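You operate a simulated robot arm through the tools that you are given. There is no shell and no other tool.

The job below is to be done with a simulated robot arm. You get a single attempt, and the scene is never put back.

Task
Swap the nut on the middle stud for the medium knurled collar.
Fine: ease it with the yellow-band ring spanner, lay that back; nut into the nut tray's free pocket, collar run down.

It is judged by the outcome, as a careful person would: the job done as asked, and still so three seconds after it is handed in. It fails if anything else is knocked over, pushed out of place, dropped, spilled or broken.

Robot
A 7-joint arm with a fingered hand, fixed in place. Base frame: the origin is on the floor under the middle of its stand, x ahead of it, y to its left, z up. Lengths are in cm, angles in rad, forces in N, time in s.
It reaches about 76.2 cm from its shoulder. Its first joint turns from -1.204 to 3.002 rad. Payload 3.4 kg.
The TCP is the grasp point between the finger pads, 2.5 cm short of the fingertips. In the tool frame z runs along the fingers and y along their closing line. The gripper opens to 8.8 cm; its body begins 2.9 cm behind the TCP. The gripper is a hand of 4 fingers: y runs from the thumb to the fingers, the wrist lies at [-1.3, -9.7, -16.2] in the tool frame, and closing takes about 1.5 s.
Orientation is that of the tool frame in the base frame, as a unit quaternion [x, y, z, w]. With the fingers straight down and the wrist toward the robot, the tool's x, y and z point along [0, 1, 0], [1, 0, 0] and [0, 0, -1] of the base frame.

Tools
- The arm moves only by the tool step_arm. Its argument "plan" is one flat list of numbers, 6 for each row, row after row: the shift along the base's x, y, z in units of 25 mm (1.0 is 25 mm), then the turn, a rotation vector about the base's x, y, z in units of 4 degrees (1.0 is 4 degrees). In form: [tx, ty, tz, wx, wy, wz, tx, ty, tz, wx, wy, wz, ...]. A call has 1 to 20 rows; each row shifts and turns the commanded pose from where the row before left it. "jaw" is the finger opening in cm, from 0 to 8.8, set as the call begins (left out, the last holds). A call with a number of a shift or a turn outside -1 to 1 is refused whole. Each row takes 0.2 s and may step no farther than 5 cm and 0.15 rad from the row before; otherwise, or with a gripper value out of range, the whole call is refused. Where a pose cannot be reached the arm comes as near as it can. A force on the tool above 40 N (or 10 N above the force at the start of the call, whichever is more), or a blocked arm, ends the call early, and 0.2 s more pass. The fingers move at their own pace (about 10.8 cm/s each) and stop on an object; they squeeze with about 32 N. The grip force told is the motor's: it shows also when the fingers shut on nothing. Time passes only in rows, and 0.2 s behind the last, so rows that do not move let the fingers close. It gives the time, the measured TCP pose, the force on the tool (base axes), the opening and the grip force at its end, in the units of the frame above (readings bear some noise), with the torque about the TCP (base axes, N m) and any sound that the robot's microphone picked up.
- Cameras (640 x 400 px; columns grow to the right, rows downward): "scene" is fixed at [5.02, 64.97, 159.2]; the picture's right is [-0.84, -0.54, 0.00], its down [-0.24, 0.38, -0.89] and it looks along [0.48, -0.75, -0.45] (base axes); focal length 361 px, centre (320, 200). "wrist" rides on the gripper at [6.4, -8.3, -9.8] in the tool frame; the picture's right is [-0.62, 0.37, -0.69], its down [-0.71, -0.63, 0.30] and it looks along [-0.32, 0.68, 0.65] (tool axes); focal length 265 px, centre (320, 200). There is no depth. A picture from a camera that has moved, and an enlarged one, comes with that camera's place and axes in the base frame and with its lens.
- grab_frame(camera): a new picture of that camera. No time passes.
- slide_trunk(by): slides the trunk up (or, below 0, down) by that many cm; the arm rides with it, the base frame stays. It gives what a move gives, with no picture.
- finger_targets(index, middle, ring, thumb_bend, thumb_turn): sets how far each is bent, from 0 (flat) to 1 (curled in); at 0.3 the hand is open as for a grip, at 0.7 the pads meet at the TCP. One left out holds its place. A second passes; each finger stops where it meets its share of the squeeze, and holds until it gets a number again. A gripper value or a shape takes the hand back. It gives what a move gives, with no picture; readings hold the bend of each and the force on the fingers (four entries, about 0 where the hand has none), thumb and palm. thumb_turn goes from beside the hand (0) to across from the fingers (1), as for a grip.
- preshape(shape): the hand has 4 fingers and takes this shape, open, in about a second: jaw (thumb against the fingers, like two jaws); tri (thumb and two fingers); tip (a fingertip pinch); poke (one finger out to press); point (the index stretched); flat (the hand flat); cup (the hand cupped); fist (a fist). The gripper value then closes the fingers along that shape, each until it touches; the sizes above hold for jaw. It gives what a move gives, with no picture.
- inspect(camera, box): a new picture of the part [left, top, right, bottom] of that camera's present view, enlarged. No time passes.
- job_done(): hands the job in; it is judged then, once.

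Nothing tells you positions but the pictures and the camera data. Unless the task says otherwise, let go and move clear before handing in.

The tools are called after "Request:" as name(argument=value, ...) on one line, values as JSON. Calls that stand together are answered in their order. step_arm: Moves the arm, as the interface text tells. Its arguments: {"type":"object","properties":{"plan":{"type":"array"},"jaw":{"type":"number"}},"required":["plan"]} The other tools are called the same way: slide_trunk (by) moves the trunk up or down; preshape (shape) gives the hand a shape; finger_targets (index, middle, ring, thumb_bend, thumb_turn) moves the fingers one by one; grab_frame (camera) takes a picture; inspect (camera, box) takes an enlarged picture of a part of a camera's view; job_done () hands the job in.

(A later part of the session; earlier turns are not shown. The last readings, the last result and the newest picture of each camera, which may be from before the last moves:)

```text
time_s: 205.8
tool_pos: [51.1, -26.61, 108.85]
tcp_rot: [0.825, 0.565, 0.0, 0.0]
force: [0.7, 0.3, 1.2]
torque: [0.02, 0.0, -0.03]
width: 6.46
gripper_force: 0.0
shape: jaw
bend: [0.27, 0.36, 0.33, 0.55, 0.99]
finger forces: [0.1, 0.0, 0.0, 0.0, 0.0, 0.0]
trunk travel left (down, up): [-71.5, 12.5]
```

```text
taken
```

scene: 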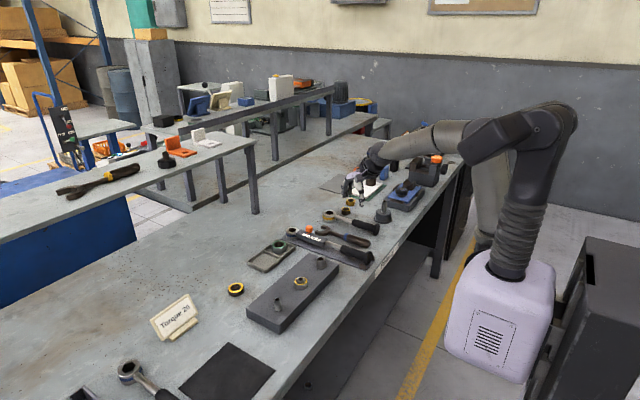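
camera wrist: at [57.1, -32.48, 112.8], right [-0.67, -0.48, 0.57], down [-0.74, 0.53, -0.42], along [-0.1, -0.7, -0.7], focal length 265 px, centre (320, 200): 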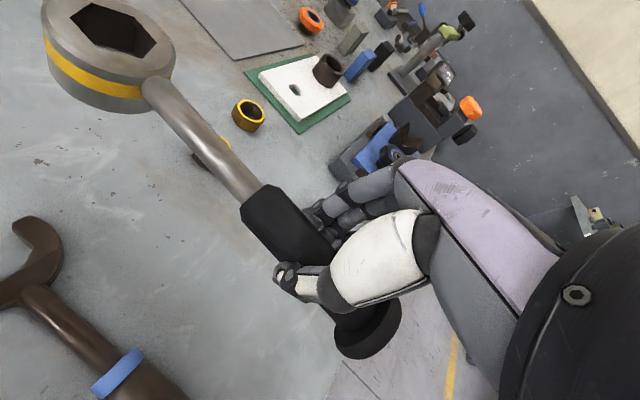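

Request:
step_arm(plan=[0.06, 0.82, 0, 0, 0, 0.46, 0.06, 0.82, 0, 0, 0, 0.46, 0.06, 0.82, 0, 0, 0, 0.46, 0.06, 0.82, 0, 0, 0, 0.46, 0.06, 0.82, 0, 0, 0, 0.46, 0.06, 0.82, 0, 0, 0, 0.46, 0.06, 0.82, 0, 0, 0, 0.46, 0.06, 0.82, 0, 0, 0, 0.46, 0.06, 0.82, 0, 0, 0, 0.46, 0.06, 0.82, 0, 0, 0, 0.46, 0.06, 0.82, 0, 0, 0, 0.46, 0.06, 0.82, 0, 0, 0, 0.46, 0.06, 0.82, 0, 0, 0, 0.46])

Request:
grab_frame(camera="scene")

Request:
grab_frame(camera="wrist")

Request:
inspect(camera="scene", box=[270, 235, 334, 295])

```text
time_s: 208.6
tool_pos: [52.93, -0.21, 109.11]
tcp_rot: [0.691, 0.723, 0.001, 0.0]
force: [0.1, -0.4, -0.3]
torque: [0.01, 0.01, 0.02]
width: 6.48
gripper_force: 0.1
shape: jaw
bend: [0.27, 0.36, 0.33, 0.55, 0.99]
finger forces: [0.1, 0.0, 0.0, 0.0, 0.0, 0.0]
trunk travel left (down, up): [-71.5, 12.5]
```

```text
taken
```

scene: 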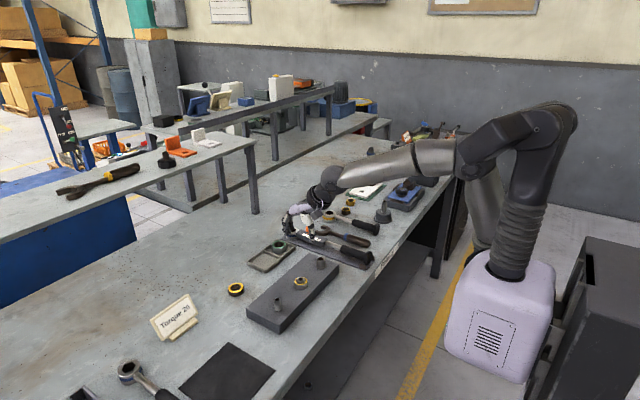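

```text
taken
camera wrist: at [44.36, 5.9, 118.89], right [0.4, -0.6, 0.69], down [-0.6, -0.74, -0.31], along [0.7, -0.29, -0.65], focal length 265 px, centre (320, 200)
```

wrist: 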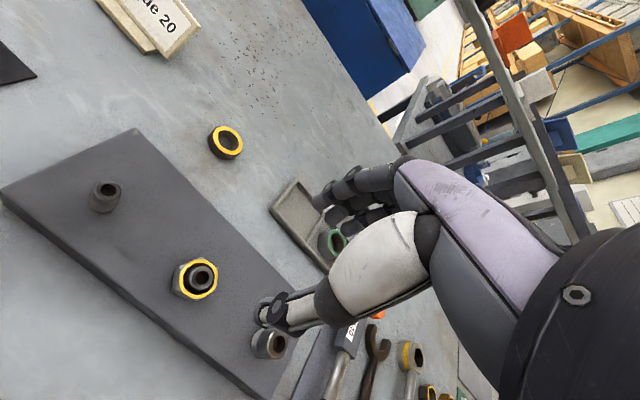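

```text
6.67 times, centred on (302, 265) of scene
camera zoom: at [5.02, 64.97, 159.2], right [-0.84, -0.54, 0.0], down [-0.24, 0.38, -0.89], along [0.48, -0.75, -0.45], focal length 2409 px, centre (440, -233)
```

zoom: 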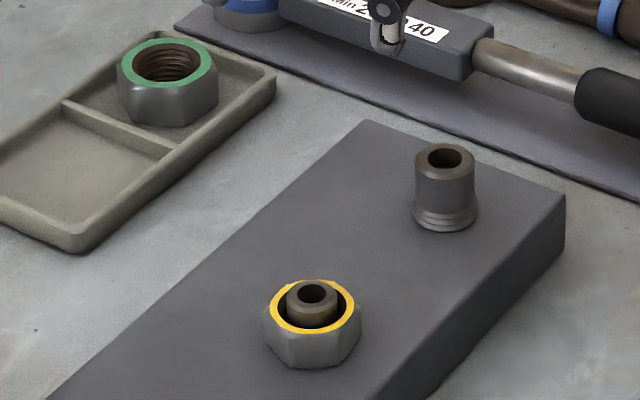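

The hand is over the nut (yaw 3°, aligned with its flats). I'm lowering to grip it with the fingertips.

Request:
step_arm(plan=[0, 0.03, -0.8, 0, 0, 0, 0, 0.03, -0.8, 0, 0, 0, 0, 0, -0.8, 0, 0, 0, 0, 0, -0.8, 0, 0, 0, 0, 0, -0.8, 0, 0, 0, 0, 0, -0.6, 0, 0, 0])

Request:
grab_frame(camera="wrist")

Request:
inspect(camera="scene", box=[260, 225, 340, 300])

```text
time_s: 210.0
tool_pos: [53.04, 0.16, 97.81]
tcp_rot: [0.693, 0.721, 0.008, -0.003]
force: [0.4, -0.6, 0.5]
torque: [-0.01, 0.03, -0.02]
width: 6.5
gripper_force: 0.1
shape: jaw
bend: [0.27, 0.36, 0.33, 0.55, 0.99]
finger forces: [0.0, 0.0, 0.0, 0.1, 0.0, 0.1]
trunk travel left (down, up): [-71.5, 12.5]
```

```text
taken
camera wrist: at [44.34, 5.99, 107.7], right [0.39, -0.61, 0.69], down [-0.6, -0.74, -0.32], along [0.7, -0.29, -0.65], focal length 265 px, centre (320, 200)
```

wrist: 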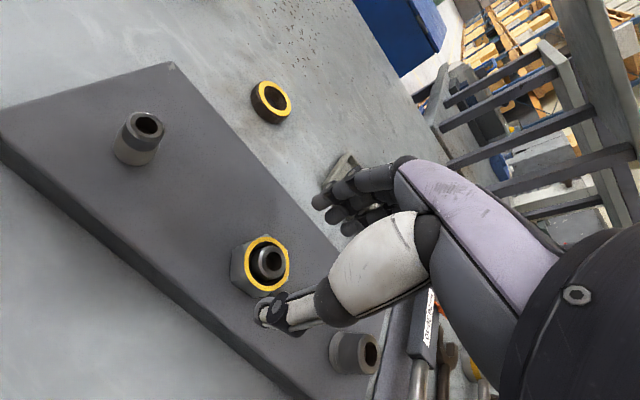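

```text
5.33 times, centred on (300, 262) of scene
camera zoom: at [5.02, 64.97, 159.2], right [-0.84, -0.54, 0.0], down [-0.24, 0.38, -0.89], along [0.48, -0.75, -0.45], focal length 1927 px, centre (427, -133)
```

zoom: 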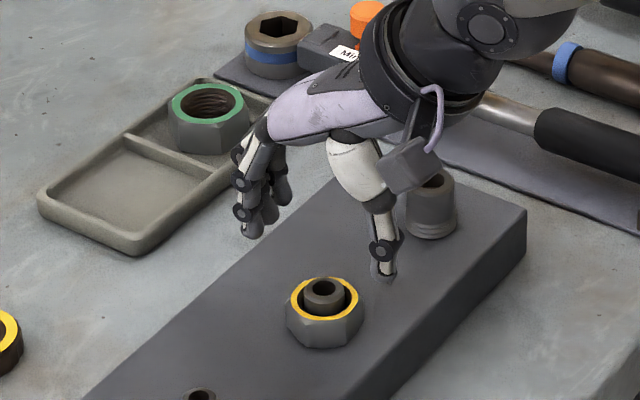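

Request:
step_arm(plan=[0, 0, -0.6, 0, 0, 0, 0, 0, -0.6, 0, 0, 0, 0, 0, -0.4, 0, 0, 0, 0, 0, -0.16, 0, 0, 0])

Request:
grab_frame(camera="wrist")

Request:
inspect(camera="scene", box=[270, 240, 334, 300])

```text
time_s: 211.0
tool_pos: [53.94, -0.26, 94.89]
tcp_rot: [0.7, 0.713, 0.029, -0.012]
force: [-0.5, 0.2, -0.2]
torque: [0.06, 0.0, -0.03]
width: 6.45
gripper_force: 0.1
shape: jaw
bend: [0.27, 0.36, 0.33, 0.55, 0.99]
finger forces: [0.0, 0.1, 0.0, 0.1, 0.0, 0.1]
trunk travel left (down, up): [-71.5, 12.5]
```

```text
taken
camera wrist: at [45.05, 5.41, 104.91], right [0.37, -0.65, 0.66], down [-0.61, -0.71, -0.36], along [0.7, -0.27, -0.66], focal length 265 px, centre (320, 200)
```

wrist: 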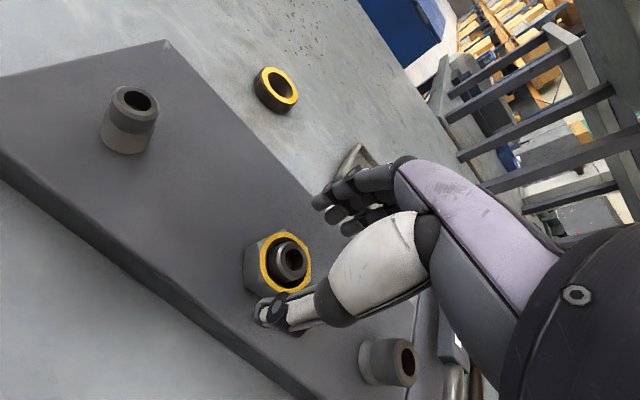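

```text
6.67 times, centred on (302, 270) of scene
camera zoom: at [5.02, 64.97, 159.2], right [-0.84, -0.54, 0.0], down [-0.24, 0.38, -0.89], along [0.48, -0.75, -0.45], focal length 2409 px, centre (440, -267)
```

zoom: 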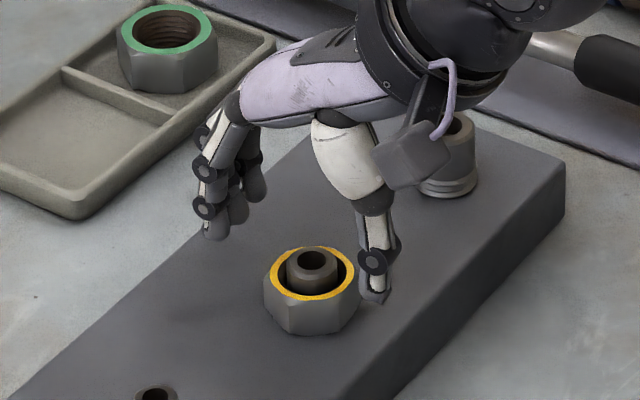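

Request:
step_arm(plan=[0, 0, 0, 0, 0, 0, 0, 0, 0, 0, 0, 0])

Request:
grab_frame(camera="scene")

```text
time_s: 211.6
tool_pos: [53.82, -0.6, 94.59]
tcp_rot: [0.702, 0.712, 0.026, -0.015]
force: [-0.1, -0.5, 0.5]
torque: [0.0, 0.01, -0.01]
width: 6.46
gripper_force: 0.1
shape: jaw
bend: [0.27, 0.36, 0.33, 0.55, 0.99]
finger forces: [0.1, 0.0, 0.0, 0.0, 0.0, 0.0]
trunk travel left (down, up): [-71.5, 12.5]
```

```text
taken
```

scene: 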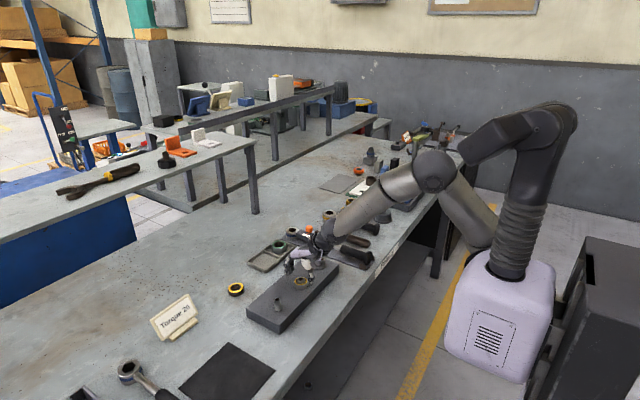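

The arm settles slightly off target here, which suggests a joint limit at this trunk height. I'll raise the trunk while lowering the hand relative to it.

Request:
slide_trunk(by=10)

Request:
step_arm(plan=[-0.1, 0.1, -0.8, 0, 0, 0, -0.1, 0.1, -0.8, 0, 0, 0, 0, 0, -0.8, 0, 0, 0, 0, 0, 0, 0, 0, 0])

Request:
grab_frame(camera="scene")

```text
time_s: 212.9
tool_pos: [53.83, -0.6, 104.16]
tcp_rot: [0.703, 0.71, 0.024, -0.019]
force: [-0.6, -0.8, 0.6]
torque: [0.02, 0.02, 0.03]
width: 6.5
gripper_force: 0.0
shape: jaw
bend: [0.27, 0.36, 0.33, 0.55, 0.99]
finger forces: [0.1, 0.0, 0.0, 0.0, 0.1, 0.0]
trunk travel left (down, up): [-81.5, 2.5]
```

```text
time_s: 213.9
tool_pos: [52.99, -0.42, 100.86]
tcp_rot: [0.7, 0.714, 0.002, -0.011]
force: [0.1, 0.5, -0.2]
torque: [-0.06, 0.02, 0.03]
width: 6.49
gripper_force: 0.1
shape: jaw
bend: [0.27, 0.36, 0.33, 0.55, 0.99]
finger forces: [0.0, 0.1, 0.0, 0.0, 0.0, 0.0]
out of reach, approached as far as the arm can: row 1, 2, 3
trunk travel left (down, up): [-81.5, 2.5]
```

```text
taken
```

scene: 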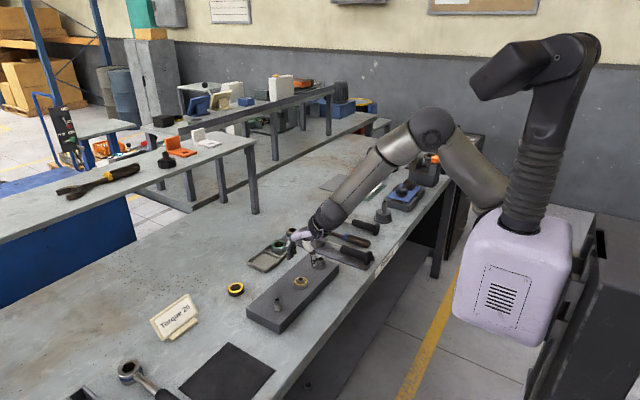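

Yaw near 0 is marginal here while larger yaw suits the arm, and the nut has another flat at 63°. I'll put the trunk back down and grip at yaw 63° instead.

Request:
step_arm(plan=[0, 0, 0.8, 0, 0, 1, 0, 0, 0.8, 0, 0, 1, 0, 0, 0.8, 0, 0, 1, 0, 0, 0.8, 0, 0, 1, 0, 0, 0.6, 0, 0, 1, 0, 0, 0, 0, 0, 1, 0, 0, 0, 0, 0, 1, 0, 0, 0, 0, 0, 1, 0, 0, 0, 0, 0, 1, 0, 0, 0, 0, 0, 1, 0, 0, 0, 0, 0, 1, 0, 0, 0, 0, 0, 1, 0, 0, 0, 0, 0, 1, 0, 0, 0, 0, 0, 1, 0, 0, 0, 0, 0, 1])

Request:
slide_trunk(by=-10)

Request:
grab_frame(camera="scene")

Request:
grab_frame(camera="wrist")

```text
time_s: 217.2
tool_pos: [52.78, -0.06, 108.34]
tcp_rot: [0.236, 0.972, 0.0, -0.001]
force: [-0.2, -0.5, 0.0]
torque: [-0.01, 0.0, -0.02]
width: 6.47
gripper_force: 0.1
shape: jaw
bend: [0.27, 0.36, 0.33, 0.55, 0.99]
finger forces: [0.1, 0.0, 0.0, 0.0, 0.1, 0.0]
trunk travel left (down, up): [-81.5, 2.5]
```

```text
time_s: 218.5
tool_pos: [52.74, 0.17, 98.35]
tcp_rot: [0.237, 0.971, 0.001, -0.001]
force: [0.0, -0.6, -0.5]
torque: [0.0, 0.0, 0.02]
width: 6.5
gripper_force: 0.0
shape: jaw
bend: [0.27, 0.36, 0.33, 0.55, 0.99]
finger forces: [0.1, 0.0, 0.0, 0.0, 0.0, 0.0]
trunk travel left (down, up): [-71.5, 12.5]
```

```text
taken
```

scene: 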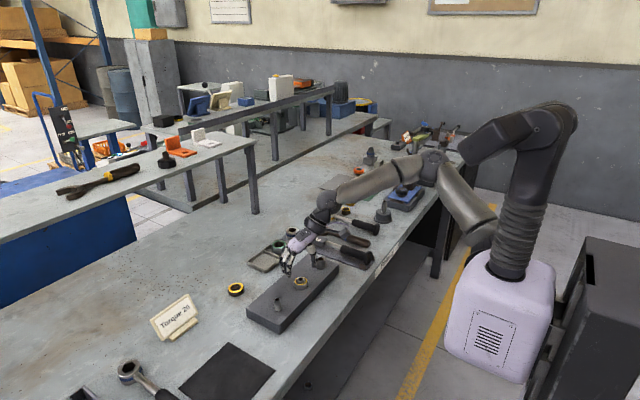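

```text
taken
camera wrist: at [43.11, -4.39, 108.23], right [0.72, 0.04, 0.69], down [0.34, -0.89, -0.31], along [0.6, 0.46, -0.65], focal length 265 px, centre (320, 200)
```

wrist: 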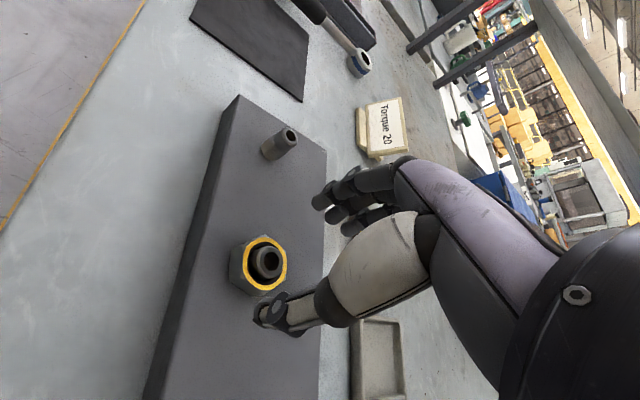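

Request:
step_arm(plan=[0.02, 0, -0.5, 0, 0, 0, 0.02, 0, -0.5, 0, 0, 0, 0, 0, -0.5, 0, 0, 0, 0, 0, -0.4, 0, 0, 0, 0, 0, 0, 0, 0, 0])

Request:
grab_frame(camera="wrist")

Request:
inspect(camera="scene", box=[270, 240, 334, 300])

```text
time_s: 219.7
tool_pos: [52.77, -0.06, 93.65]
tcp_rot: [0.237, 0.971, 0.0, -0.001]
force: [0.7, -0.3, -0.3]
torque: [-0.02, 0.02, -0.05]
width: 6.49
gripper_force: 0.0
shape: jaw
bend: [0.27, 0.36, 0.33, 0.55, 0.99]
finger forces: [0.0, 0.1, 0.0, 0.0, 0.0, 0.0]
trunk travel left (down, up): [-71.5, 12.5]
```

```text
taken
camera wrist: at [43.14, -4.48, 103.56], right [0.72, 0.04, 0.69], down [0.34, -0.89, -0.31], along [0.6, 0.46, -0.65], focal length 265 px, centre (320, 200)
```

wrist: 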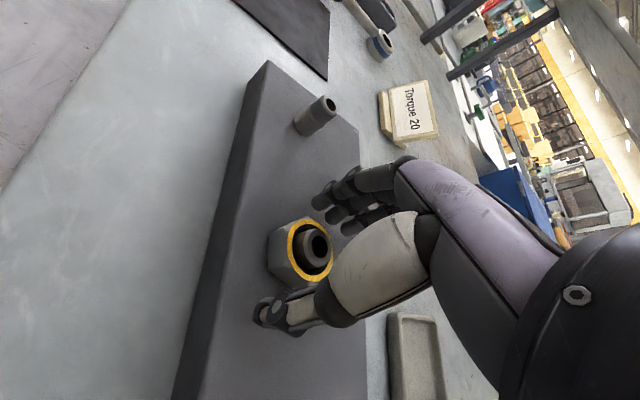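

```text
6.67 times, centred on (302, 270) of scene
camera zoom: at [5.02, 64.97, 159.2], right [-0.84, -0.54, 0.0], down [-0.24, 0.38, -0.89], along [0.48, -0.75, -0.45], focal length 2409 px, centre (440, -267)
```

zoom: 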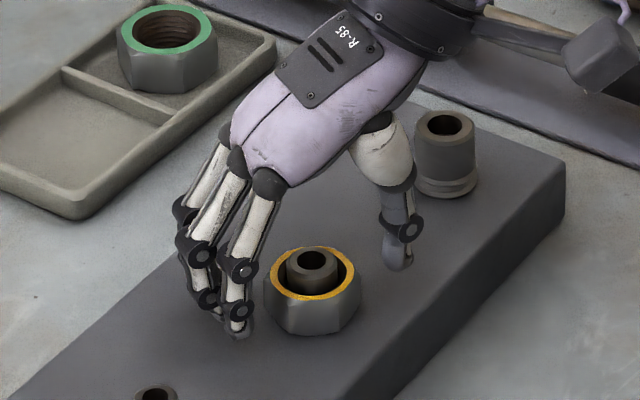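

The fingers and thumb straddle the nut. I'm closing on it.

Request:
step_arm(plan=[0, 0, 0, 0, 0, 0, 0, 0, 0, 0, 0, 0, 0, 0, 0, 0, 0, 0, 0, 0, 0, 0, 0, 0, 0, 0, 0, 0, 0, 0, 0, 0, 0, 0, 0, 0], jaw=0)

Request:
grab_frame(camera="wrist")

Request:
inspect(camera="scene", box=[280, 250, 328, 295])

```text
time_s: 221.1
tool_pos: [52.77, -0.06, 93.67]
tcp_rot: [0.237, 0.971, 0.0, -0.001]
force: [-1.7, -2.1, -2.6]
torque: [-0.06, 0.02, 0.0]
width: 3.09
gripper_force: 32.0
shape: jaw
bend: [0.74, 0.49, 0.55, 0.74, 1.0]
finger forces: [16.7, 9.0, 0.0, 0.0, 28.6, 0.0]
trunk travel left (down, up): [-71.5, 12.5]
```

```text
taken
camera wrist: at [43.14, -4.54, 103.56], right [0.72, 0.04, 0.69], down [0.34, -0.89, -0.31], along [0.6, 0.46, -0.65], focal length 265 px, centre (320, 200)
```

wrist: 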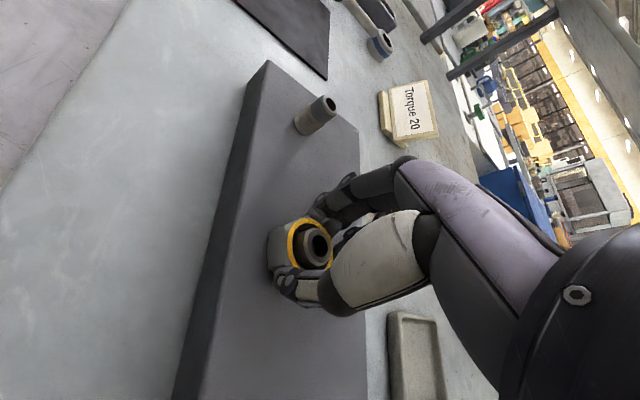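

```text
8.89 times, centred on (304, 272) of scene
camera zoom: at [5.02, 64.97, 159.2], right [-0.84, -0.54, 0.0], down [-0.24, 0.38, -0.89], along [0.48, -0.75, -0.45], focal length 3212 px, centre (462, -444)
```

zoom: 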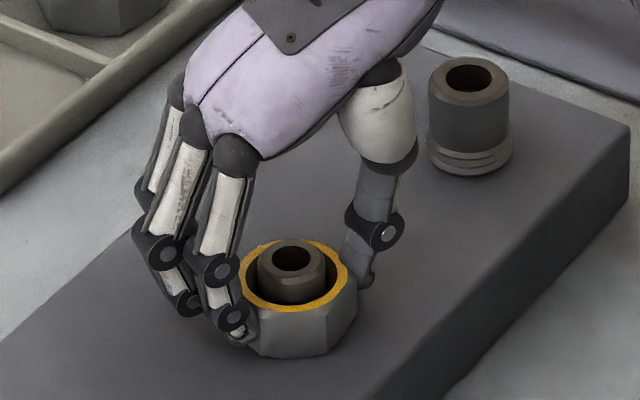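

Gripped (index and middle against thumb). Now turning counter-clockwise 40°.

Request:
step_arm(plan=[0, 0, 0, 0, 0, 1, 0, 0, 0, 0, 0, 1, 0, 0, 0, 0, 0, 1, 0, 0, 0, 0, 0, 1, 0, 0, 0, 0, 0, 1, 0, 0, 0, 0, 0, 1, 0, 0, 0, 0, 0, 1, 0, 0, 0, 0, 0, 1, 0, 0, 0, 0, 0, 1, 0, 0, 0, 0, 0, 1])

Request:
inspect(camera="scene", box=[280, 250, 328, 295])

Request:
grab_frame(camera="wrist")

```text
time_s: 223.3
tool_pos: [52.9, -0.12, 93.56]
tcp_rot: [-0.109, 0.994, 0.001, 0.0]
force: [3.4, -5.7, 7.7]
torque: [-0.18, -0.08, -0.02]
width: 3.06
gripper_force: 32.3
shape: jaw
bend: [0.74, 0.5, 0.55, 0.74, 1.0]
finger forces: [16.7, 8.8, 0.1, 0.0, 33.2, 0.0]
trunk travel left (down, up): [-71.5, 12.5]
```

```text
8.89 times, centred on (304, 272) of scene
camera zoom: at [5.02, 64.97, 159.2], right [-0.84, -0.54, 0.0], down [-0.24, 0.38, -0.89], along [0.48, -0.75, -0.45], focal length 3212 px, centre (462, -444)
```

zoom: 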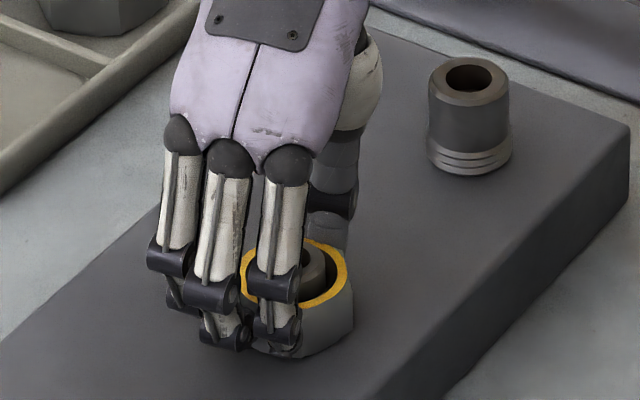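

```text
taken
camera wrist: at [48.31, -9.7, 103.52], right [0.52, 0.49, 0.69], down [0.83, -0.46, -0.3], along [0.17, 0.74, -0.65], focal length 265 px, centre (320, 200)
```

wrist: 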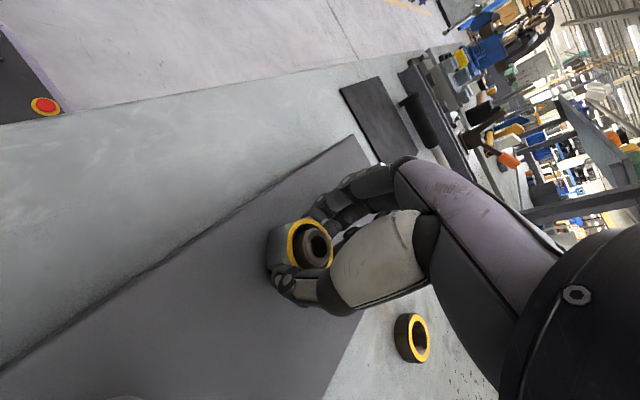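

The nut is turning with the hand and rising (8 N upward). I'll keep turning as far as the arm allows.

Request:
step_arm(plan=[0, 0, 0.01, 0, 0, 1, 0, 0, 0.01, 0, 0, 1, 0, 0, 0.01, 0, 0, 1, 0, 0, 0.01, 0, 0, 1, 0, 0, 0.01, 0, 0, 1, 0, 0, 0.01, 0, 0, 1, 0, 0, 0.01, 0, 0, 1, 0, 0, 0.01, 0, 0, 1])

Request:
grab_frame(camera="scene")

Request:
inspect(camera="scene", box=[280, 250, 328, 295])

```text
time_s: 225.1
tool_pos: [52.97, -0.18, 93.68]
tcp_rot: [-0.379, 0.925, 0.0, -0.001]
force: [8.7, -7.1, 9.8]
torque: [-0.2, -0.21, -0.02]
width: 3.08
gripper_force: 31.9
shape: jaw
bend: [0.74, 0.51, 0.55, 0.74, 1.0]
finger forces: [16.2, 7.9, 0.1, 0.0, 35.3, 0.0]
trunk travel left (down, up): [-71.5, 12.5]
```

```text
taken
```

scene: 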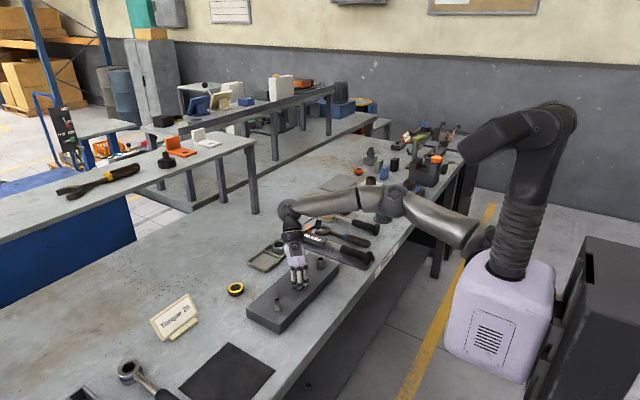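

```text
8.89 times, centred on (304, 272) of scene
camera zoom: at [5.02, 64.97, 159.2], right [-0.84, -0.54, 0.0], down [-0.24, 0.38, -0.89], along [0.48, -0.75, -0.45], focal length 3212 px, centre (462, -444)
```

zoom: 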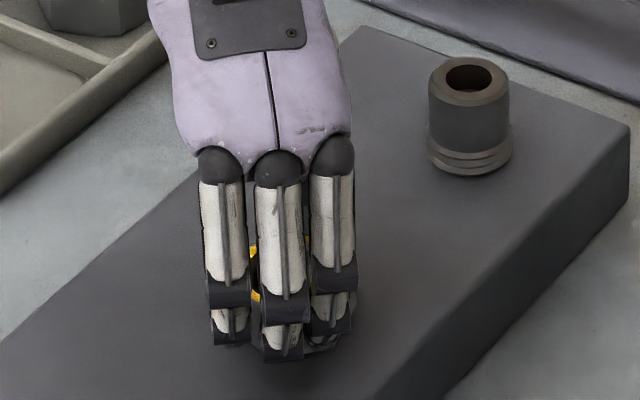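

The arm reaches yaw 135°, so I can work in clean 60° strokes (75°→135°). Releasing and returning for the next stroke.

Request:
step_arm(plan=[0, 0, 0, 0, 0, 0, 0, 0, 0, 0, 0, 0, 0, 0, 0, 0, 0, -1, 0, 0, 0, 0, 0, -1, 0, 0, 0, 0, 0, -1, 0, 0, 0, 0, 0, -1, 0, 0, 0, 0, 0, -1, 0, 0, 0, 0, 0, -1, 0, 0, 0, 0, 0, -1, 0, 0, 0, 0, 0, -1, 0, 0, 0, 0, 0, -1, 0, 0, 0, 0, 0, -1, 0, 0, 0, 0, 0, -1, 0, 0, 0, 0, 0, -1, 0, 0, 0, 0, 0, -1, 0, 0, 0, 0, 0, -1, 0, 0, 0, 0, 0, -1], jaw=6)

Request:
inspect(camera="scene", box=[280, 250, 328, 295])

Request:
inspect(camera="wrist", box=[220, 180, 380, 320])

```text
time_s: 228.7
tool_pos: [52.78, 0.15, 93.75]
tcp_rot: [0.134, 0.991, 0.001, -0.002]
force: [-0.5, 0.5, -0.4]
torque: [-0.03, -0.01, 0.03]
width: 5.98
gripper_force: 0.1
shape: jaw
bend: [0.28, 0.38, 0.35, 0.6, 1.0]
finger forces: [0.1, 0.1, 0.1, 0.0, 0.0, 0.0]
trunk travel left (down, up): [-71.5, 12.5]
```

```text
8.89 times, centred on (304, 272) of scene
camera zoom: at [5.02, 64.97, 159.2], right [-0.84, -0.54, 0.0], down [-0.24, 0.38, -0.89], along [0.48, -0.75, -0.45], focal length 3212 px, centre (462, -444)
```

zoom: 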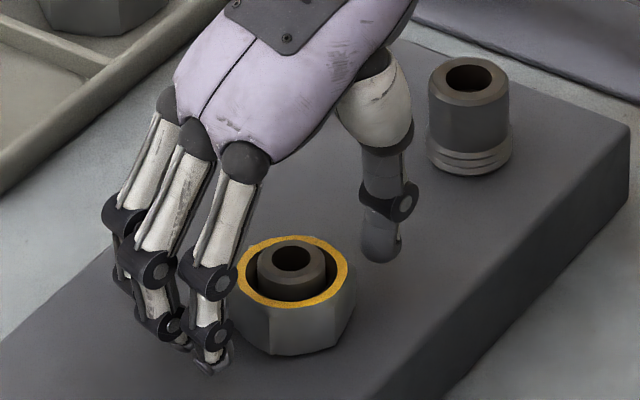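

```text
2.86 times, centred on (300, 250) of wrist
camera zoom: at [44.3, -6.21, 103.63], right [0.7, 0.19, 0.69], down [0.52, -0.8, -0.31], along [0.49, 0.57, -0.65], focal length 758 px, centre (377, 57)
```

zoom: 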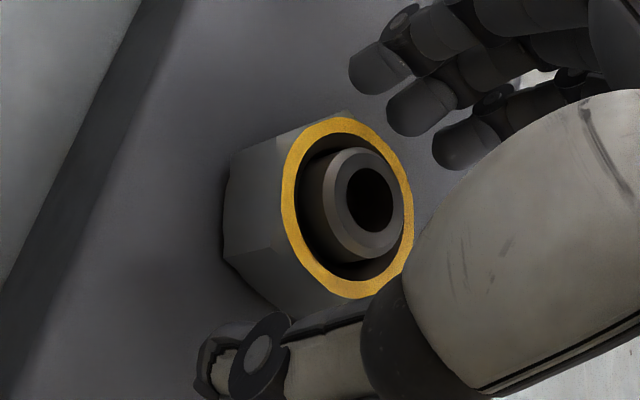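

The nut rose visibly. I'll repeat 60° strokes: close, turn, open, return.

Request:
step_arm(plan=[0, 0, 0, 0, 0, 0, 0, 0, 0, 0, 0, 0, 0, 0, 0, 0, 0, 0, 0, 0, 0, 0, 0, 0, 0, 0, 0.003, 0, 0, 1, 0, 0, 0.003, 0, 0, 1, 0, 0, 0.003, 0, 0, 1, 0, 0, 0.003, 0, 0, 1, 0, 0, 0.003, 0, 0, 1, 0, 0, 0.003, 0, 0, 1, 0, 0, 0.003, 0, 0, 1, 0, 0, 0.003, 0, 0, 1, 0, 0, 0.003, 0, 0, 1, 0, 0, 0.003, 0, 0, 1, 0, 0, 0.003, 0, 0, 1, 0, 0, 0.003, 0, 0, 1, 0, 0, 0.003, 0, 0, 1, 0, 0, 0.003, 0, 0, 1, 0, 0, 0.003, 0, 0, 1], jaw=0)

Request:
step_arm(plan=[0, 0, 0, 0, 0, 0, 0, 0, 0, 0, 0, 0, 0, 0, 0, 0, 0, -1, 0, 0, 0, 0, 0, -1, 0, 0, 0, 0, 0, -1, 0, 0, 0, 0, 0, -1, 0, 0, 0, 0, 0, -1, 0, 0, 0, 0, 0, -1, 0, 0, 0, 0, 0, -1, 0, 0, 0, 0, 0, -1, 0, 0, 0, 0, 0, -1, 0, 0, 0, 0, 0, -1, 0, 0, 0, 0, 0, -1, 0, 0, 0, 0, 0, -1, 0, 0, 0, 0, 0, -1, 0, 0, 0, 0, 0, -1, 0, 0, 0, 0, 0, -1], jaw=6)

Request:
inspect(camera="scene", box=[280, 250, 328, 295])

```text
time_s: 232.7
tool_pos: [52.91, -0.02, 93.79]
tcp_rot: [-0.38, 0.925, 0.0, 0.0]
force: [1.2, -3.2, -0.3]
torque: [-0.12, -0.03, -0.02]
width: 3.03
gripper_force: 31.5
shape: jaw
bend: [0.74, 0.52, 0.57, 0.74, 1.0]
finger forces: [16.7, 8.5, 0.0, 0.0, 30.0, 0.0]
trunk travel left (down, up): [-71.5, 12.5]
```

```text
time_s: 236.3
tool_pos: [52.77, 0.07, 93.82]
tcp_rot: [0.135, 0.991, 0.002, -0.001]
force: [0.7, -0.6, 0.3]
torque: [-0.03, -0.02, 0.01]
width: 5.95
gripper_force: 0.0
shape: jaw
bend: [0.28, 0.38, 0.35, 0.6, 1.0]
finger forces: [0.0, 0.0, 0.0, 0.1, 0.0, 0.0]
trunk travel left (down, up): [-71.5, 12.5]
```

```text
8.89 times, centred on (304, 272) of scene
camera zoom: at [5.02, 64.97, 159.2], right [-0.84, -0.54, 0.0], down [-0.24, 0.38, -0.89], along [0.48, -0.75, -0.45], focal length 3212 px, centre (462, -444)
```

zoom: 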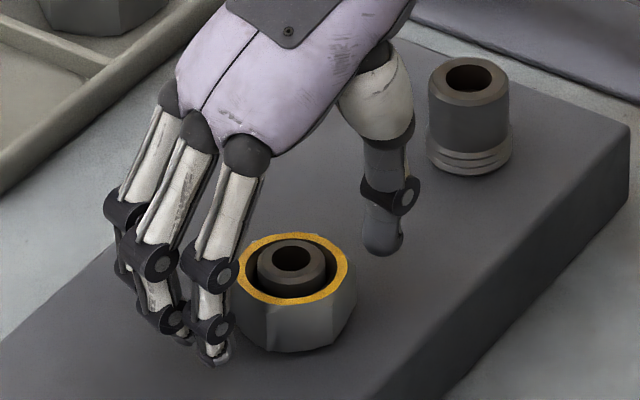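

The nut climbs about 0.1 cm per 60° stroke. I'll continue.

Request:
step_arm(plan=[0, 0, 0, 0, 0, 0, 0, 0, 0, 0, 0, 0, 0, 0, 0, 0, 0, 0, 0, 0, 0, 0, 0, 0, 0, 0, 0.003, 0, 0, 1, 0, 0, 0.003, 0, 0, 1, 0, 0, 0.003, 0, 0, 1, 0, 0, 0.003, 0, 0, 1, 0, 0, 0.003, 0, 0, 1, 0, 0, 0.003, 0, 0, 1, 0, 0, 0.003, 0, 0, 1, 0, 0, 0.003, 0, 0, 1, 0, 0, 0.003, 0, 0, 1, 0, 0, 0.003, 0, 0, 1, 0, 0, 0.003, 0, 0, 1, 0, 0, 0.003, 0, 0, 1, 0, 0, 0.003, 0, 0, 1, 0, 0, 0.003, 0, 0, 1, 0, 0, 0.003, 0, 0, 1], jaw=0)

Request:
step_arm(plan=[0, 0, 0, 0, 0, 0, 0, 0, 0, 0, 0, 0, 0, 0, 0, 0, 0, -1, 0, 0, 0, 0, 0, -1, 0, 0, 0, 0, 0, -1, 0, 0, 0, 0, 0, -1, 0, 0, 0, 0, 0, -1, 0, 0, 0, 0, 0, -1, 0, 0, 0, 0, 0, -1, 0, 0, 0, 0, 0, -1, 0, 0, 0, 0, 0, -1, 0, 0, 0, 0, 0, -1, 0, 0, 0, 0, 0, -1, 0, 0, 0, 0, 0, -1, 0, 0, 0, 0, 0, -1, 0, 0, 0, 0, 0, -1, 0, 0, 0, 0, 0, -1], jaw=6)

Request:
step_arm(plan=[0, 0, 0, 0, 0, 0, 0, 0, 0, 0, 0, 0, 0, 0, 0, 0, 0, 0, 0, 0, 0, 0, 0, 0, 0, 0, 0.003, 0, 0, 1, 0, 0, 0.003, 0, 0, 1, 0, 0, 0.003, 0, 0, 1, 0, 0, 0.003, 0, 0, 1, 0, 0, 0.003, 0, 0, 1, 0, 0, 0.003, 0, 0, 1, 0, 0, 0.003, 0, 0, 1, 0, 0, 0.003, 0, 0, 1, 0, 0, 0.003, 0, 0, 1, 0, 0, 0.003, 0, 0, 1, 0, 0, 0.003, 0, 0, 1, 0, 0, 0.003, 0, 0, 1, 0, 0, 0.003, 0, 0, 1, 0, 0, 0.003, 0, 0, 1, 0, 0, 0.003, 0, 0, 1], jaw=0)

Request:
step_arm(plan=[0, 0, 0, 0, 0, 0, 0, 0, 0, 0, 0, 0, 0, 0, 0, 0, 0, -1, 0, 0, 0, 0, 0, -1, 0, 0, 0, 0, 0, -1, 0, 0, 0, 0, 0, -1, 0, 0, 0, 0, 0, -1, 0, 0, 0, 0, 0, -1, 0, 0, 0, 0, 0, -1, 0, 0, 0, 0, 0, -1, 0, 0, 0, 0, 0, -1, 0, 0, 0, 0, 0, -1, 0, 0, 0, 0, 0, -1, 0, 0, 0, 0, 0, -1, 0, 0, 0, 0, 0, -1, 0, 0, 0, 0, 0, -1, 0, 0, 0, 0, 0, -1], jaw=6)

Request:
inspect(camera="scene", box=[280, 250, 328, 295])

```text
time_s: 240.3
tool_pos: [53.03, 0.01, 94.08]
tcp_rot: [-0.38, 0.925, 0.001, -0.001]
force: [4.2, -6.8, -1.1]
torque: [-0.16, -0.09, -0.02]
width: 3.0
gripper_force: 31.5
shape: jaw
bend: [0.74, 0.52, 0.55, 0.74, 0.99]
finger forces: [16.0, 7.9, 0.0, 0.0, 32.3, 0.1]
trunk travel left (down, up): [-71.5, 12.5]
```

```text
time_s: 243.9
tool_pos: [52.75, 0.0, 94.06]
tcp_rot: [0.135, 0.991, 0.0, -0.001]
force: [-0.7, -0.5, 0.3]
torque: [0.01, 0.0, -0.02]
width: 5.94
gripper_force: 0.1
shape: jaw
bend: [0.28, 0.38, 0.35, 0.6, 1.0]
finger forces: [0.0, 0.0, 0.0, 0.0, 0.0, 0.0]
trunk travel left (down, up): [-71.5, 12.5]
```

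```text
time_s: 247.9
tool_pos: [52.89, -0.05, 94.16]
tcp_rot: [-0.381, 0.925, 0.001, -0.001]
force: [4.0, -6.6, -1.8]
torque: [-0.11, -0.08, 0.0]
width: 3.03
gripper_force: 31.9
shape: jaw
bend: [0.74, 0.52, 0.56, 0.74, 1.0]
finger forces: [16.3, 8.2, 0.0, 0.0, 32.1, 0.0]
trunk travel left (down, up): [-71.5, 12.5]
```

```text
time_s: 251.5
tool_pos: [52.94, 0.05, 94.28]
tcp_rot: [0.135, 0.991, 0.0, -0.001]
force: [-0.6, -0.4, -0.7]
torque: [0.04, -0.04, -0.01]
width: 5.95
gripper_force: 0.1
shape: jaw
bend: [0.28, 0.38, 0.35, 0.6, 1.0]
finger forces: [0.1, 0.0, 0.1, 0.0, 0.0, 0.1]
trunk travel left (down, up): [-71.5, 12.5]
```

```text
8.89 times, centred on (304, 272) of scene
camera zoom: at [5.02, 64.97, 159.2], right [-0.84, -0.54, 0.0], down [-0.24, 0.38, -0.89], along [0.48, -0.75, -0.45], focal length 3212 px, centre (462, -444)
```

zoom: 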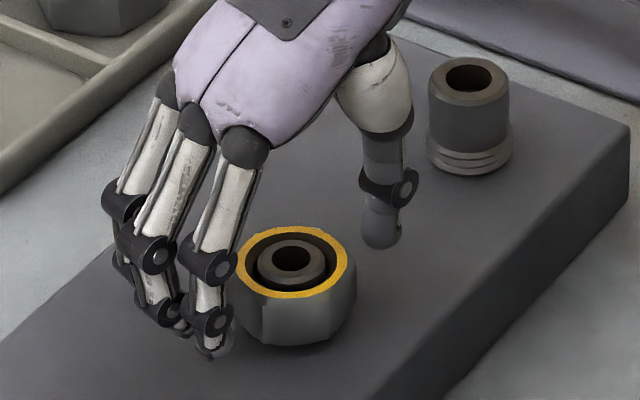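

The nut is up about 0.45 cm. I'll run several more strokes.

Request:
step_arm(plan=[0, 0, 0, 0, 0, 0, 0, 0, 0, 0, 0, 0, 0, 0, 0, 0, 0, 0, 0, 0, 0, 0, 0, 0, 0, 0, 0.003, 0, 0, 1, 0, 0, 0.003, 0, 0, 1, 0, 0, 0.003, 0, 0, 1, 0, 0, 0.003, 0, 0, 1, 0, 0, 0.003, 0, 0, 1, 0, 0, 0.003, 0, 0, 1, 0, 0, 0.003, 0, 0, 1, 0, 0, 0.003, 0, 0, 1, 0, 0, 0.003, 0, 0, 1, 0, 0, 0.003, 0, 0, 1, 0, 0, 0.003, 0, 0, 1, 0, 0, 0.003, 0, 0, 1, 0, 0, 0.003, 0, 0, 1, 0, 0, 0.003, 0, 0, 1, 0, 0, 0.003, 0, 0, 1], jaw=0)

Request:
step_arm(plan=[0, 0, 0, 0, 0, 0, 0, 0, 0, 0, 0, 0, 0, 0, 0, 0, 0, -1, 0, 0, 0, 0, 0, -1, 0, 0, 0, 0, 0, -1, 0, 0, 0, 0, 0, -1, 0, 0, 0, 0, 0, -1, 0, 0, 0, 0, 0, -1, 0, 0, 0, 0, 0, -1, 0, 0, 0, 0, 0, -1, 0, 0, 0, 0, 0, -1, 0, 0, 0, 0, 0, -1, 0, 0, 0, 0, 0, -1, 0, 0, 0, 0, 0, -1, 0, 0, 0, 0, 0, -1, 0, 0, 0, 0, 0, -1, 0, 0, 0, 0, 0, -1], jaw=6)

Request:
step_arm(plan=[0, 0, 0, 0, 0, 0, 0, 0, 0, 0, 0, 0, 0, 0, 0, 0, 0, 0, 0, 0, 0, 0, 0, 0, 0, 0, 0.003, 0, 0, 1, 0, 0, 0.003, 0, 0, 1, 0, 0, 0.003, 0, 0, 1, 0, 0, 0.003, 0, 0, 1, 0, 0, 0.003, 0, 0, 1, 0, 0, 0.003, 0, 0, 1, 0, 0, 0.003, 0, 0, 1, 0, 0, 0.003, 0, 0, 1, 0, 0, 0.003, 0, 0, 1, 0, 0, 0.003, 0, 0, 1, 0, 0, 0.003, 0, 0, 1, 0, 0, 0.003, 0, 0, 1, 0, 0, 0.003, 0, 0, 1, 0, 0, 0.003, 0, 0, 1, 0, 0, 0.003, 0, 0, 1], jaw=0)

Request:
step_arm(plan=[0, 0, 0, 0, 0, 0, 0, 0, 0, 0, 0, 0, 0, 0, 0, 0, 0, -1, 0, 0, 0, 0, 0, -1, 0, 0, 0, 0, 0, -1, 0, 0, 0, 0, 0, -1, 0, 0, 0, 0, 0, -1, 0, 0, 0, 0, 0, -1, 0, 0, 0, 0, 0, -1, 0, 0, 0, 0, 0, -1, 0, 0, 0, 0, 0, -1, 0, 0, 0, 0, 0, -1, 0, 0, 0, 0, 0, -1, 0, 0, 0, 0, 0, -1, 0, 0, 0, 0, 0, -1, 0, 0, 0, 0, 0, -1, 0, 0, 0, 0, 0, -1], jaw=6)

Request:
inspect(camera="scene", box=[280, 250, 328, 295])

Request:
inspect(camera="wrist", box=[220, 180, 380, 320])

```text
time_s: 255.5
tool_pos: [52.93, 0.2, 94.39]
tcp_rot: [-0.38, 0.925, 0.001, -0.001]
force: [2.2, -2.0, 0.1]
torque: [0.01, -0.01, 0.0]
width: 3.02
gripper_force: 31.9
shape: jaw
bend: [0.74, 0.52, 0.56, 0.74, 1.0]
finger forces: [18.1, 10.0, 0.1, 0.0, 30.1, 0.1]
trunk travel left (down, up): [-71.5, 12.5]
```

```text
time_s: 259.1
tool_pos: [52.89, 0.08, 94.3]
tcp_rot: [0.135, 0.991, 0.0, -0.001]
force: [0.0, 0.0, -0.2]
torque: [-0.01, -0.01, 0.01]
width: 5.96
gripper_force: 0.1
shape: jaw
bend: [0.28, 0.38, 0.35, 0.6, 1.0]
finger forces: [0.1, 0.0, 0.1, 0.0, 0.1, 0.0]
trunk travel left (down, up): [-71.5, 12.5]
```

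```text
time_s: 263.1
tool_pos: [52.91, 0.06, 94.54]
tcp_rot: [-0.38, 0.925, -0.001, -0.001]
force: [1.4, -1.8, -0.9]
torque: [-0.02, 0.0, -0.01]
width: 3.04
gripper_force: 32.3
shape: jaw
bend: [0.74, 0.51, 0.56, 0.74, 1.0]
finger forces: [17.3, 9.5, 0.1, 0.0, 28.7, 0.1]
trunk travel left (down, up): [-71.5, 12.5]
```

```text
time_s: 266.7
tool_pos: [52.83, 0.05, 94.47]
tcp_rot: [0.135, 0.991, 0.0, 0.0]
force: [-0.3, -0.2, -0.1]
torque: [0.0, -0.01, 0.03]
width: 5.97
gripper_force: 0.0
shape: jaw
bend: [0.28, 0.38, 0.35, 0.6, 1.0]
finger forces: [0.0, 0.0, 0.1, 0.0, 0.0, 0.0]
trunk travel left (down, up): [-71.5, 12.5]
```

```text
8.89 times, centred on (304, 272) of scene
camera zoom: at [5.02, 64.97, 159.2], right [-0.84, -0.54, 0.0], down [-0.24, 0.38, -0.89], along [0.48, -0.75, -0.45], focal length 3212 px, centre (462, -444)
```

zoom: 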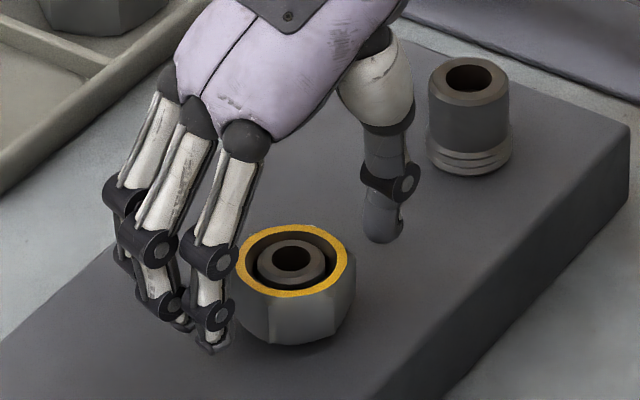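

```text
2.86 times, centred on (300, 250) of wrist
camera zoom: at [44.28, -6.27, 104.4], right [0.7, 0.19, 0.69], down [0.52, -0.8, -0.31], along [0.49, 0.57, -0.65], focal length 758 px, centre (377, 57)
```

zoom: 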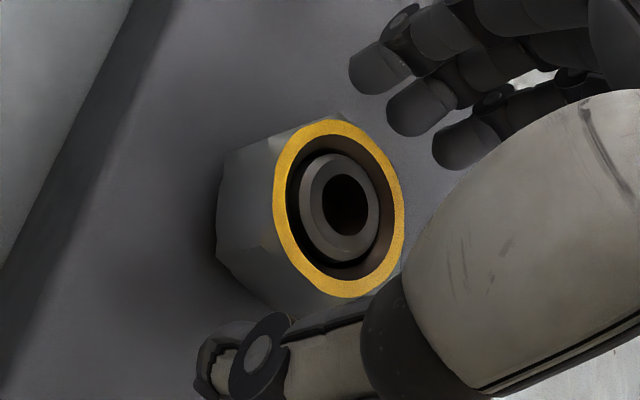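

The last two strokes turned freely with no further rise, so the nut looks to be off the thread. I'll grip it and try lifting.

Request:
step_arm(plan=[0, 0, 0, 0, 0, 0, 0, 0, 0, 0, 0, 0, 0, 0, 0, 0, 0, 0, 0, 0, 0, 0, 0, 0, 0, 0, 0, 0, 0, 0, 0, 0, 0.1, 0, 0, 0, 0, 0, 0.1, 0, 0, 0, 0, 0, 0.1, 0, 0, 0], jaw=0)

Request:
inspect(camera="scene", box=[280, 250, 328, 295])

```text
time_s: 268.5
tool_pos: [52.84, 0.14, 95.22]
tcp_rot: [0.134, 0.991, 0.001, -0.001]
force: [-1.0, -0.4, -1.9]
torque: [0.01, 0.03, -0.02]
width: 3.02
gripper_force: 31.8
shape: jaw
bend: [0.74, 0.51, 0.56, 0.74, 1.0]
finger forces: [18.0, 10.1, 0.1, 0.0, 28.1, 0.0]
trunk travel left (down, up): [-71.5, 12.5]
```

```text
8.89 times, centred on (304, 272) of scene
camera zoom: at [5.02, 64.97, 159.2], right [-0.84, -0.54, 0.0], down [-0.24, 0.38, -0.89], along [0.48, -0.75, -0.45], focal length 3212 px, centre (462, -444)
```

zoom: 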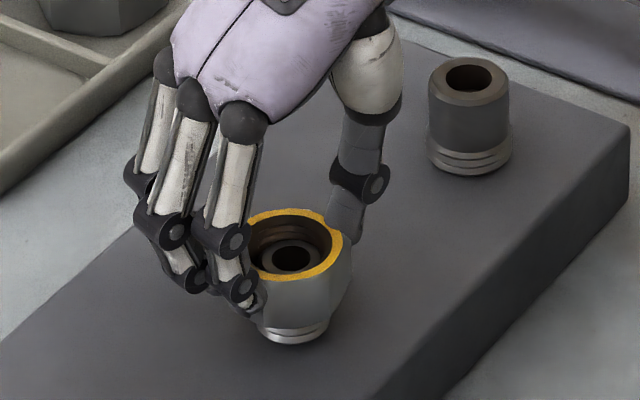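

The nut comes free of the stud. I'll raise it clear and carry it to the tray's empty pocket.

Request:
step_arm(plan=[0, 0, 0.3, 0, 0, 0, 0, 0, 0.5, 0, 0, 0, 0, 0, 0.8, 0, 0, 0, 0, 0, 0.8, 0, 0, 0, 0, 0, 0.8, 0, 0, -1, 0, 0, 0.8, 0, 0, -1, 0.2, 0, 0, 0, 0, -1, 0.4, -0.1, 0, 0, 0, -1, 0.5, -0.2, 0, 0, 0, -1, 0.5, -0.2, 0, 0, 0, -1, 0.6, -0.2, 0, 0, 0, -1, 0.6, -0.2, 0, 0, 0, -1, 0.6, -0.2, 0, 0, 0, -1, 0.6, -0.2, 0, 0, 0, -1, 0.6, -0.2, 0, 0, 0, -1, 0.6, -0.2, 0, 0, 0, -1, 0.6, -0.2, 0, 0, 0, -1, 0.6, -0.2, 0, 0, 0, -1])

Request:
grab_frame(camera="wrist")

Request:
inspect(camera="scene", box=[230, 190, 330, 280])

```text
time_s: 272.3
tool_pos: [68.8, -5.22, 105.22]
tcp_rot: [0.584, 0.812, 0.0, 0.0]
force: [-0.5, -0.2, -1.0]
torque: [-0.02, 0.01, 0.01]
width: 3.06
gripper_force: 31.8
shape: jaw
bend: [0.74, 0.51, 0.56, 0.74, 1.0]
finger forces: [18.0, 10.2, 0.0, 0.0, 28.1, 0.1]
trunk travel left (down, up): [-71.5, 12.5]
```

```text
taken
camera wrist: at [58.95, -1.82, 115.16], right [0.55, -0.47, 0.69], down [-0.37, -0.88, -0.31], along [0.75, -0.09, -0.65], focal length 265 px, centre (320, 200)
```

wrist: 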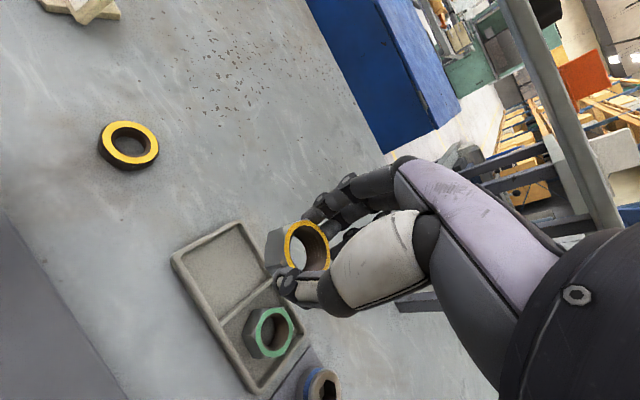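

```text
4.44 times, centred on (280, 235) of scene
camera zoom: at [5.02, 64.97, 159.2], right [-0.84, -0.54, 0.0], down [-0.24, 0.38, -0.89], along [0.48, -0.75, -0.45], focal length 1606 px, centre (498, 44)
```

zoom: 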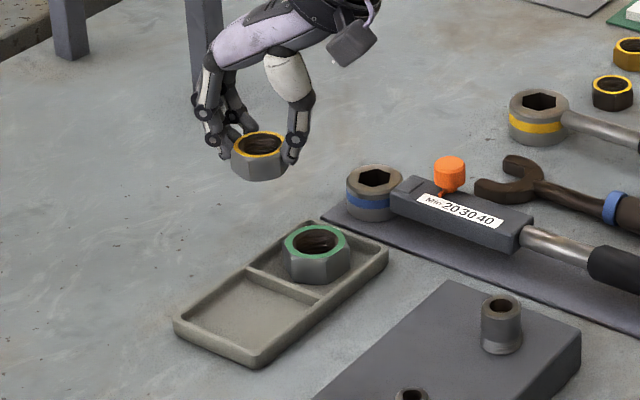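

The nut is held over the tray; the free pocket's centre is at about (71.2, -6.1). Moving over it and lowering.

Request:
step_arm(plan=[0.48, -0.18, 0, 0, 0, 0, 0.48, -0.18, -0.4, 0, 0, 0, 0, 0, -0.8, 0, 0, 0, 0, 0, -0.8, 0, 0, 0, 0, 0, -0.8, 0, 0, 0, 0, 0, -0.8, 0, 0, 0, 0, 0, -0.8, 0, 0, 0, 0, 0, 0, 0, 0, 0])

Request:
grab_frame(camera="wrist")

Request:
inspect(camera="scene", box=[240, 220, 310, 270])

```text
time_s: 274.1
tool_pos: [71.25, -6.21, 94.39]
tcp_rot: [0.583, 0.812, 0.001, -0.001]
force: [-0.4, -0.2, -1.9]
torque: [-0.03, -0.02, 0.0]
width: 3.09
gripper_force: 31.8
shape: jaw
bend: [0.74, 0.51, 0.56, 0.74, 1.0]
finger forces: [18.1, 10.0, 0.0, 0.0, 28.2, 0.2]
trunk travel left (down, up): [-71.5, 12.5]
```

```text
taken
camera wrist: at [61.21, -2.81, 104.25], right [0.55, -0.47, 0.69], down [-0.37, -0.88, -0.31], along [0.75, -0.09, -0.65], focal length 265 px, centre (320, 200)
```

wrist: 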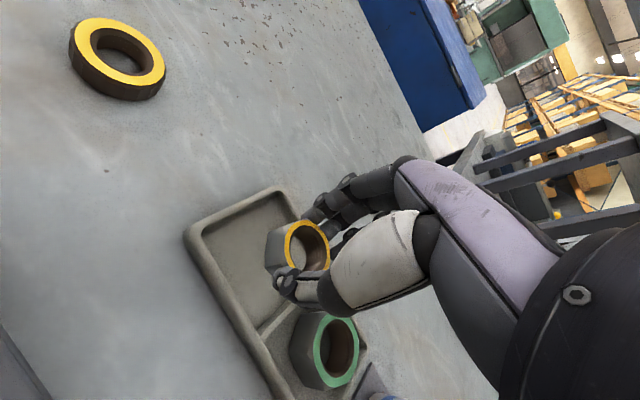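

```text
8.00 times, centred on (275, 245) of scene
camera zoom: at [5.02, 64.97, 159.2], right [-0.84, -0.54, 0.0], down [-0.24, 0.38, -0.89], along [0.48, -0.75, -0.45], focal length 2891 px, centre (680, -160)
```

zoom: 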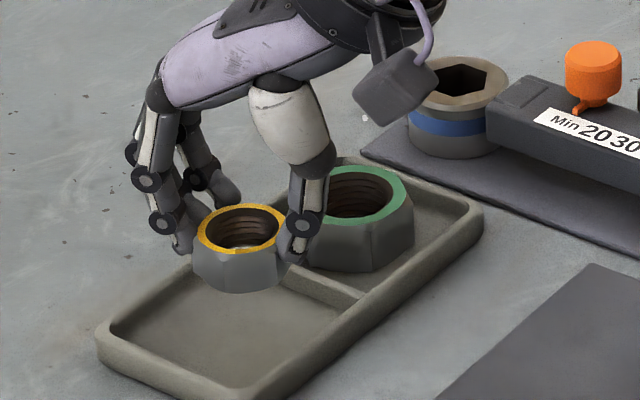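

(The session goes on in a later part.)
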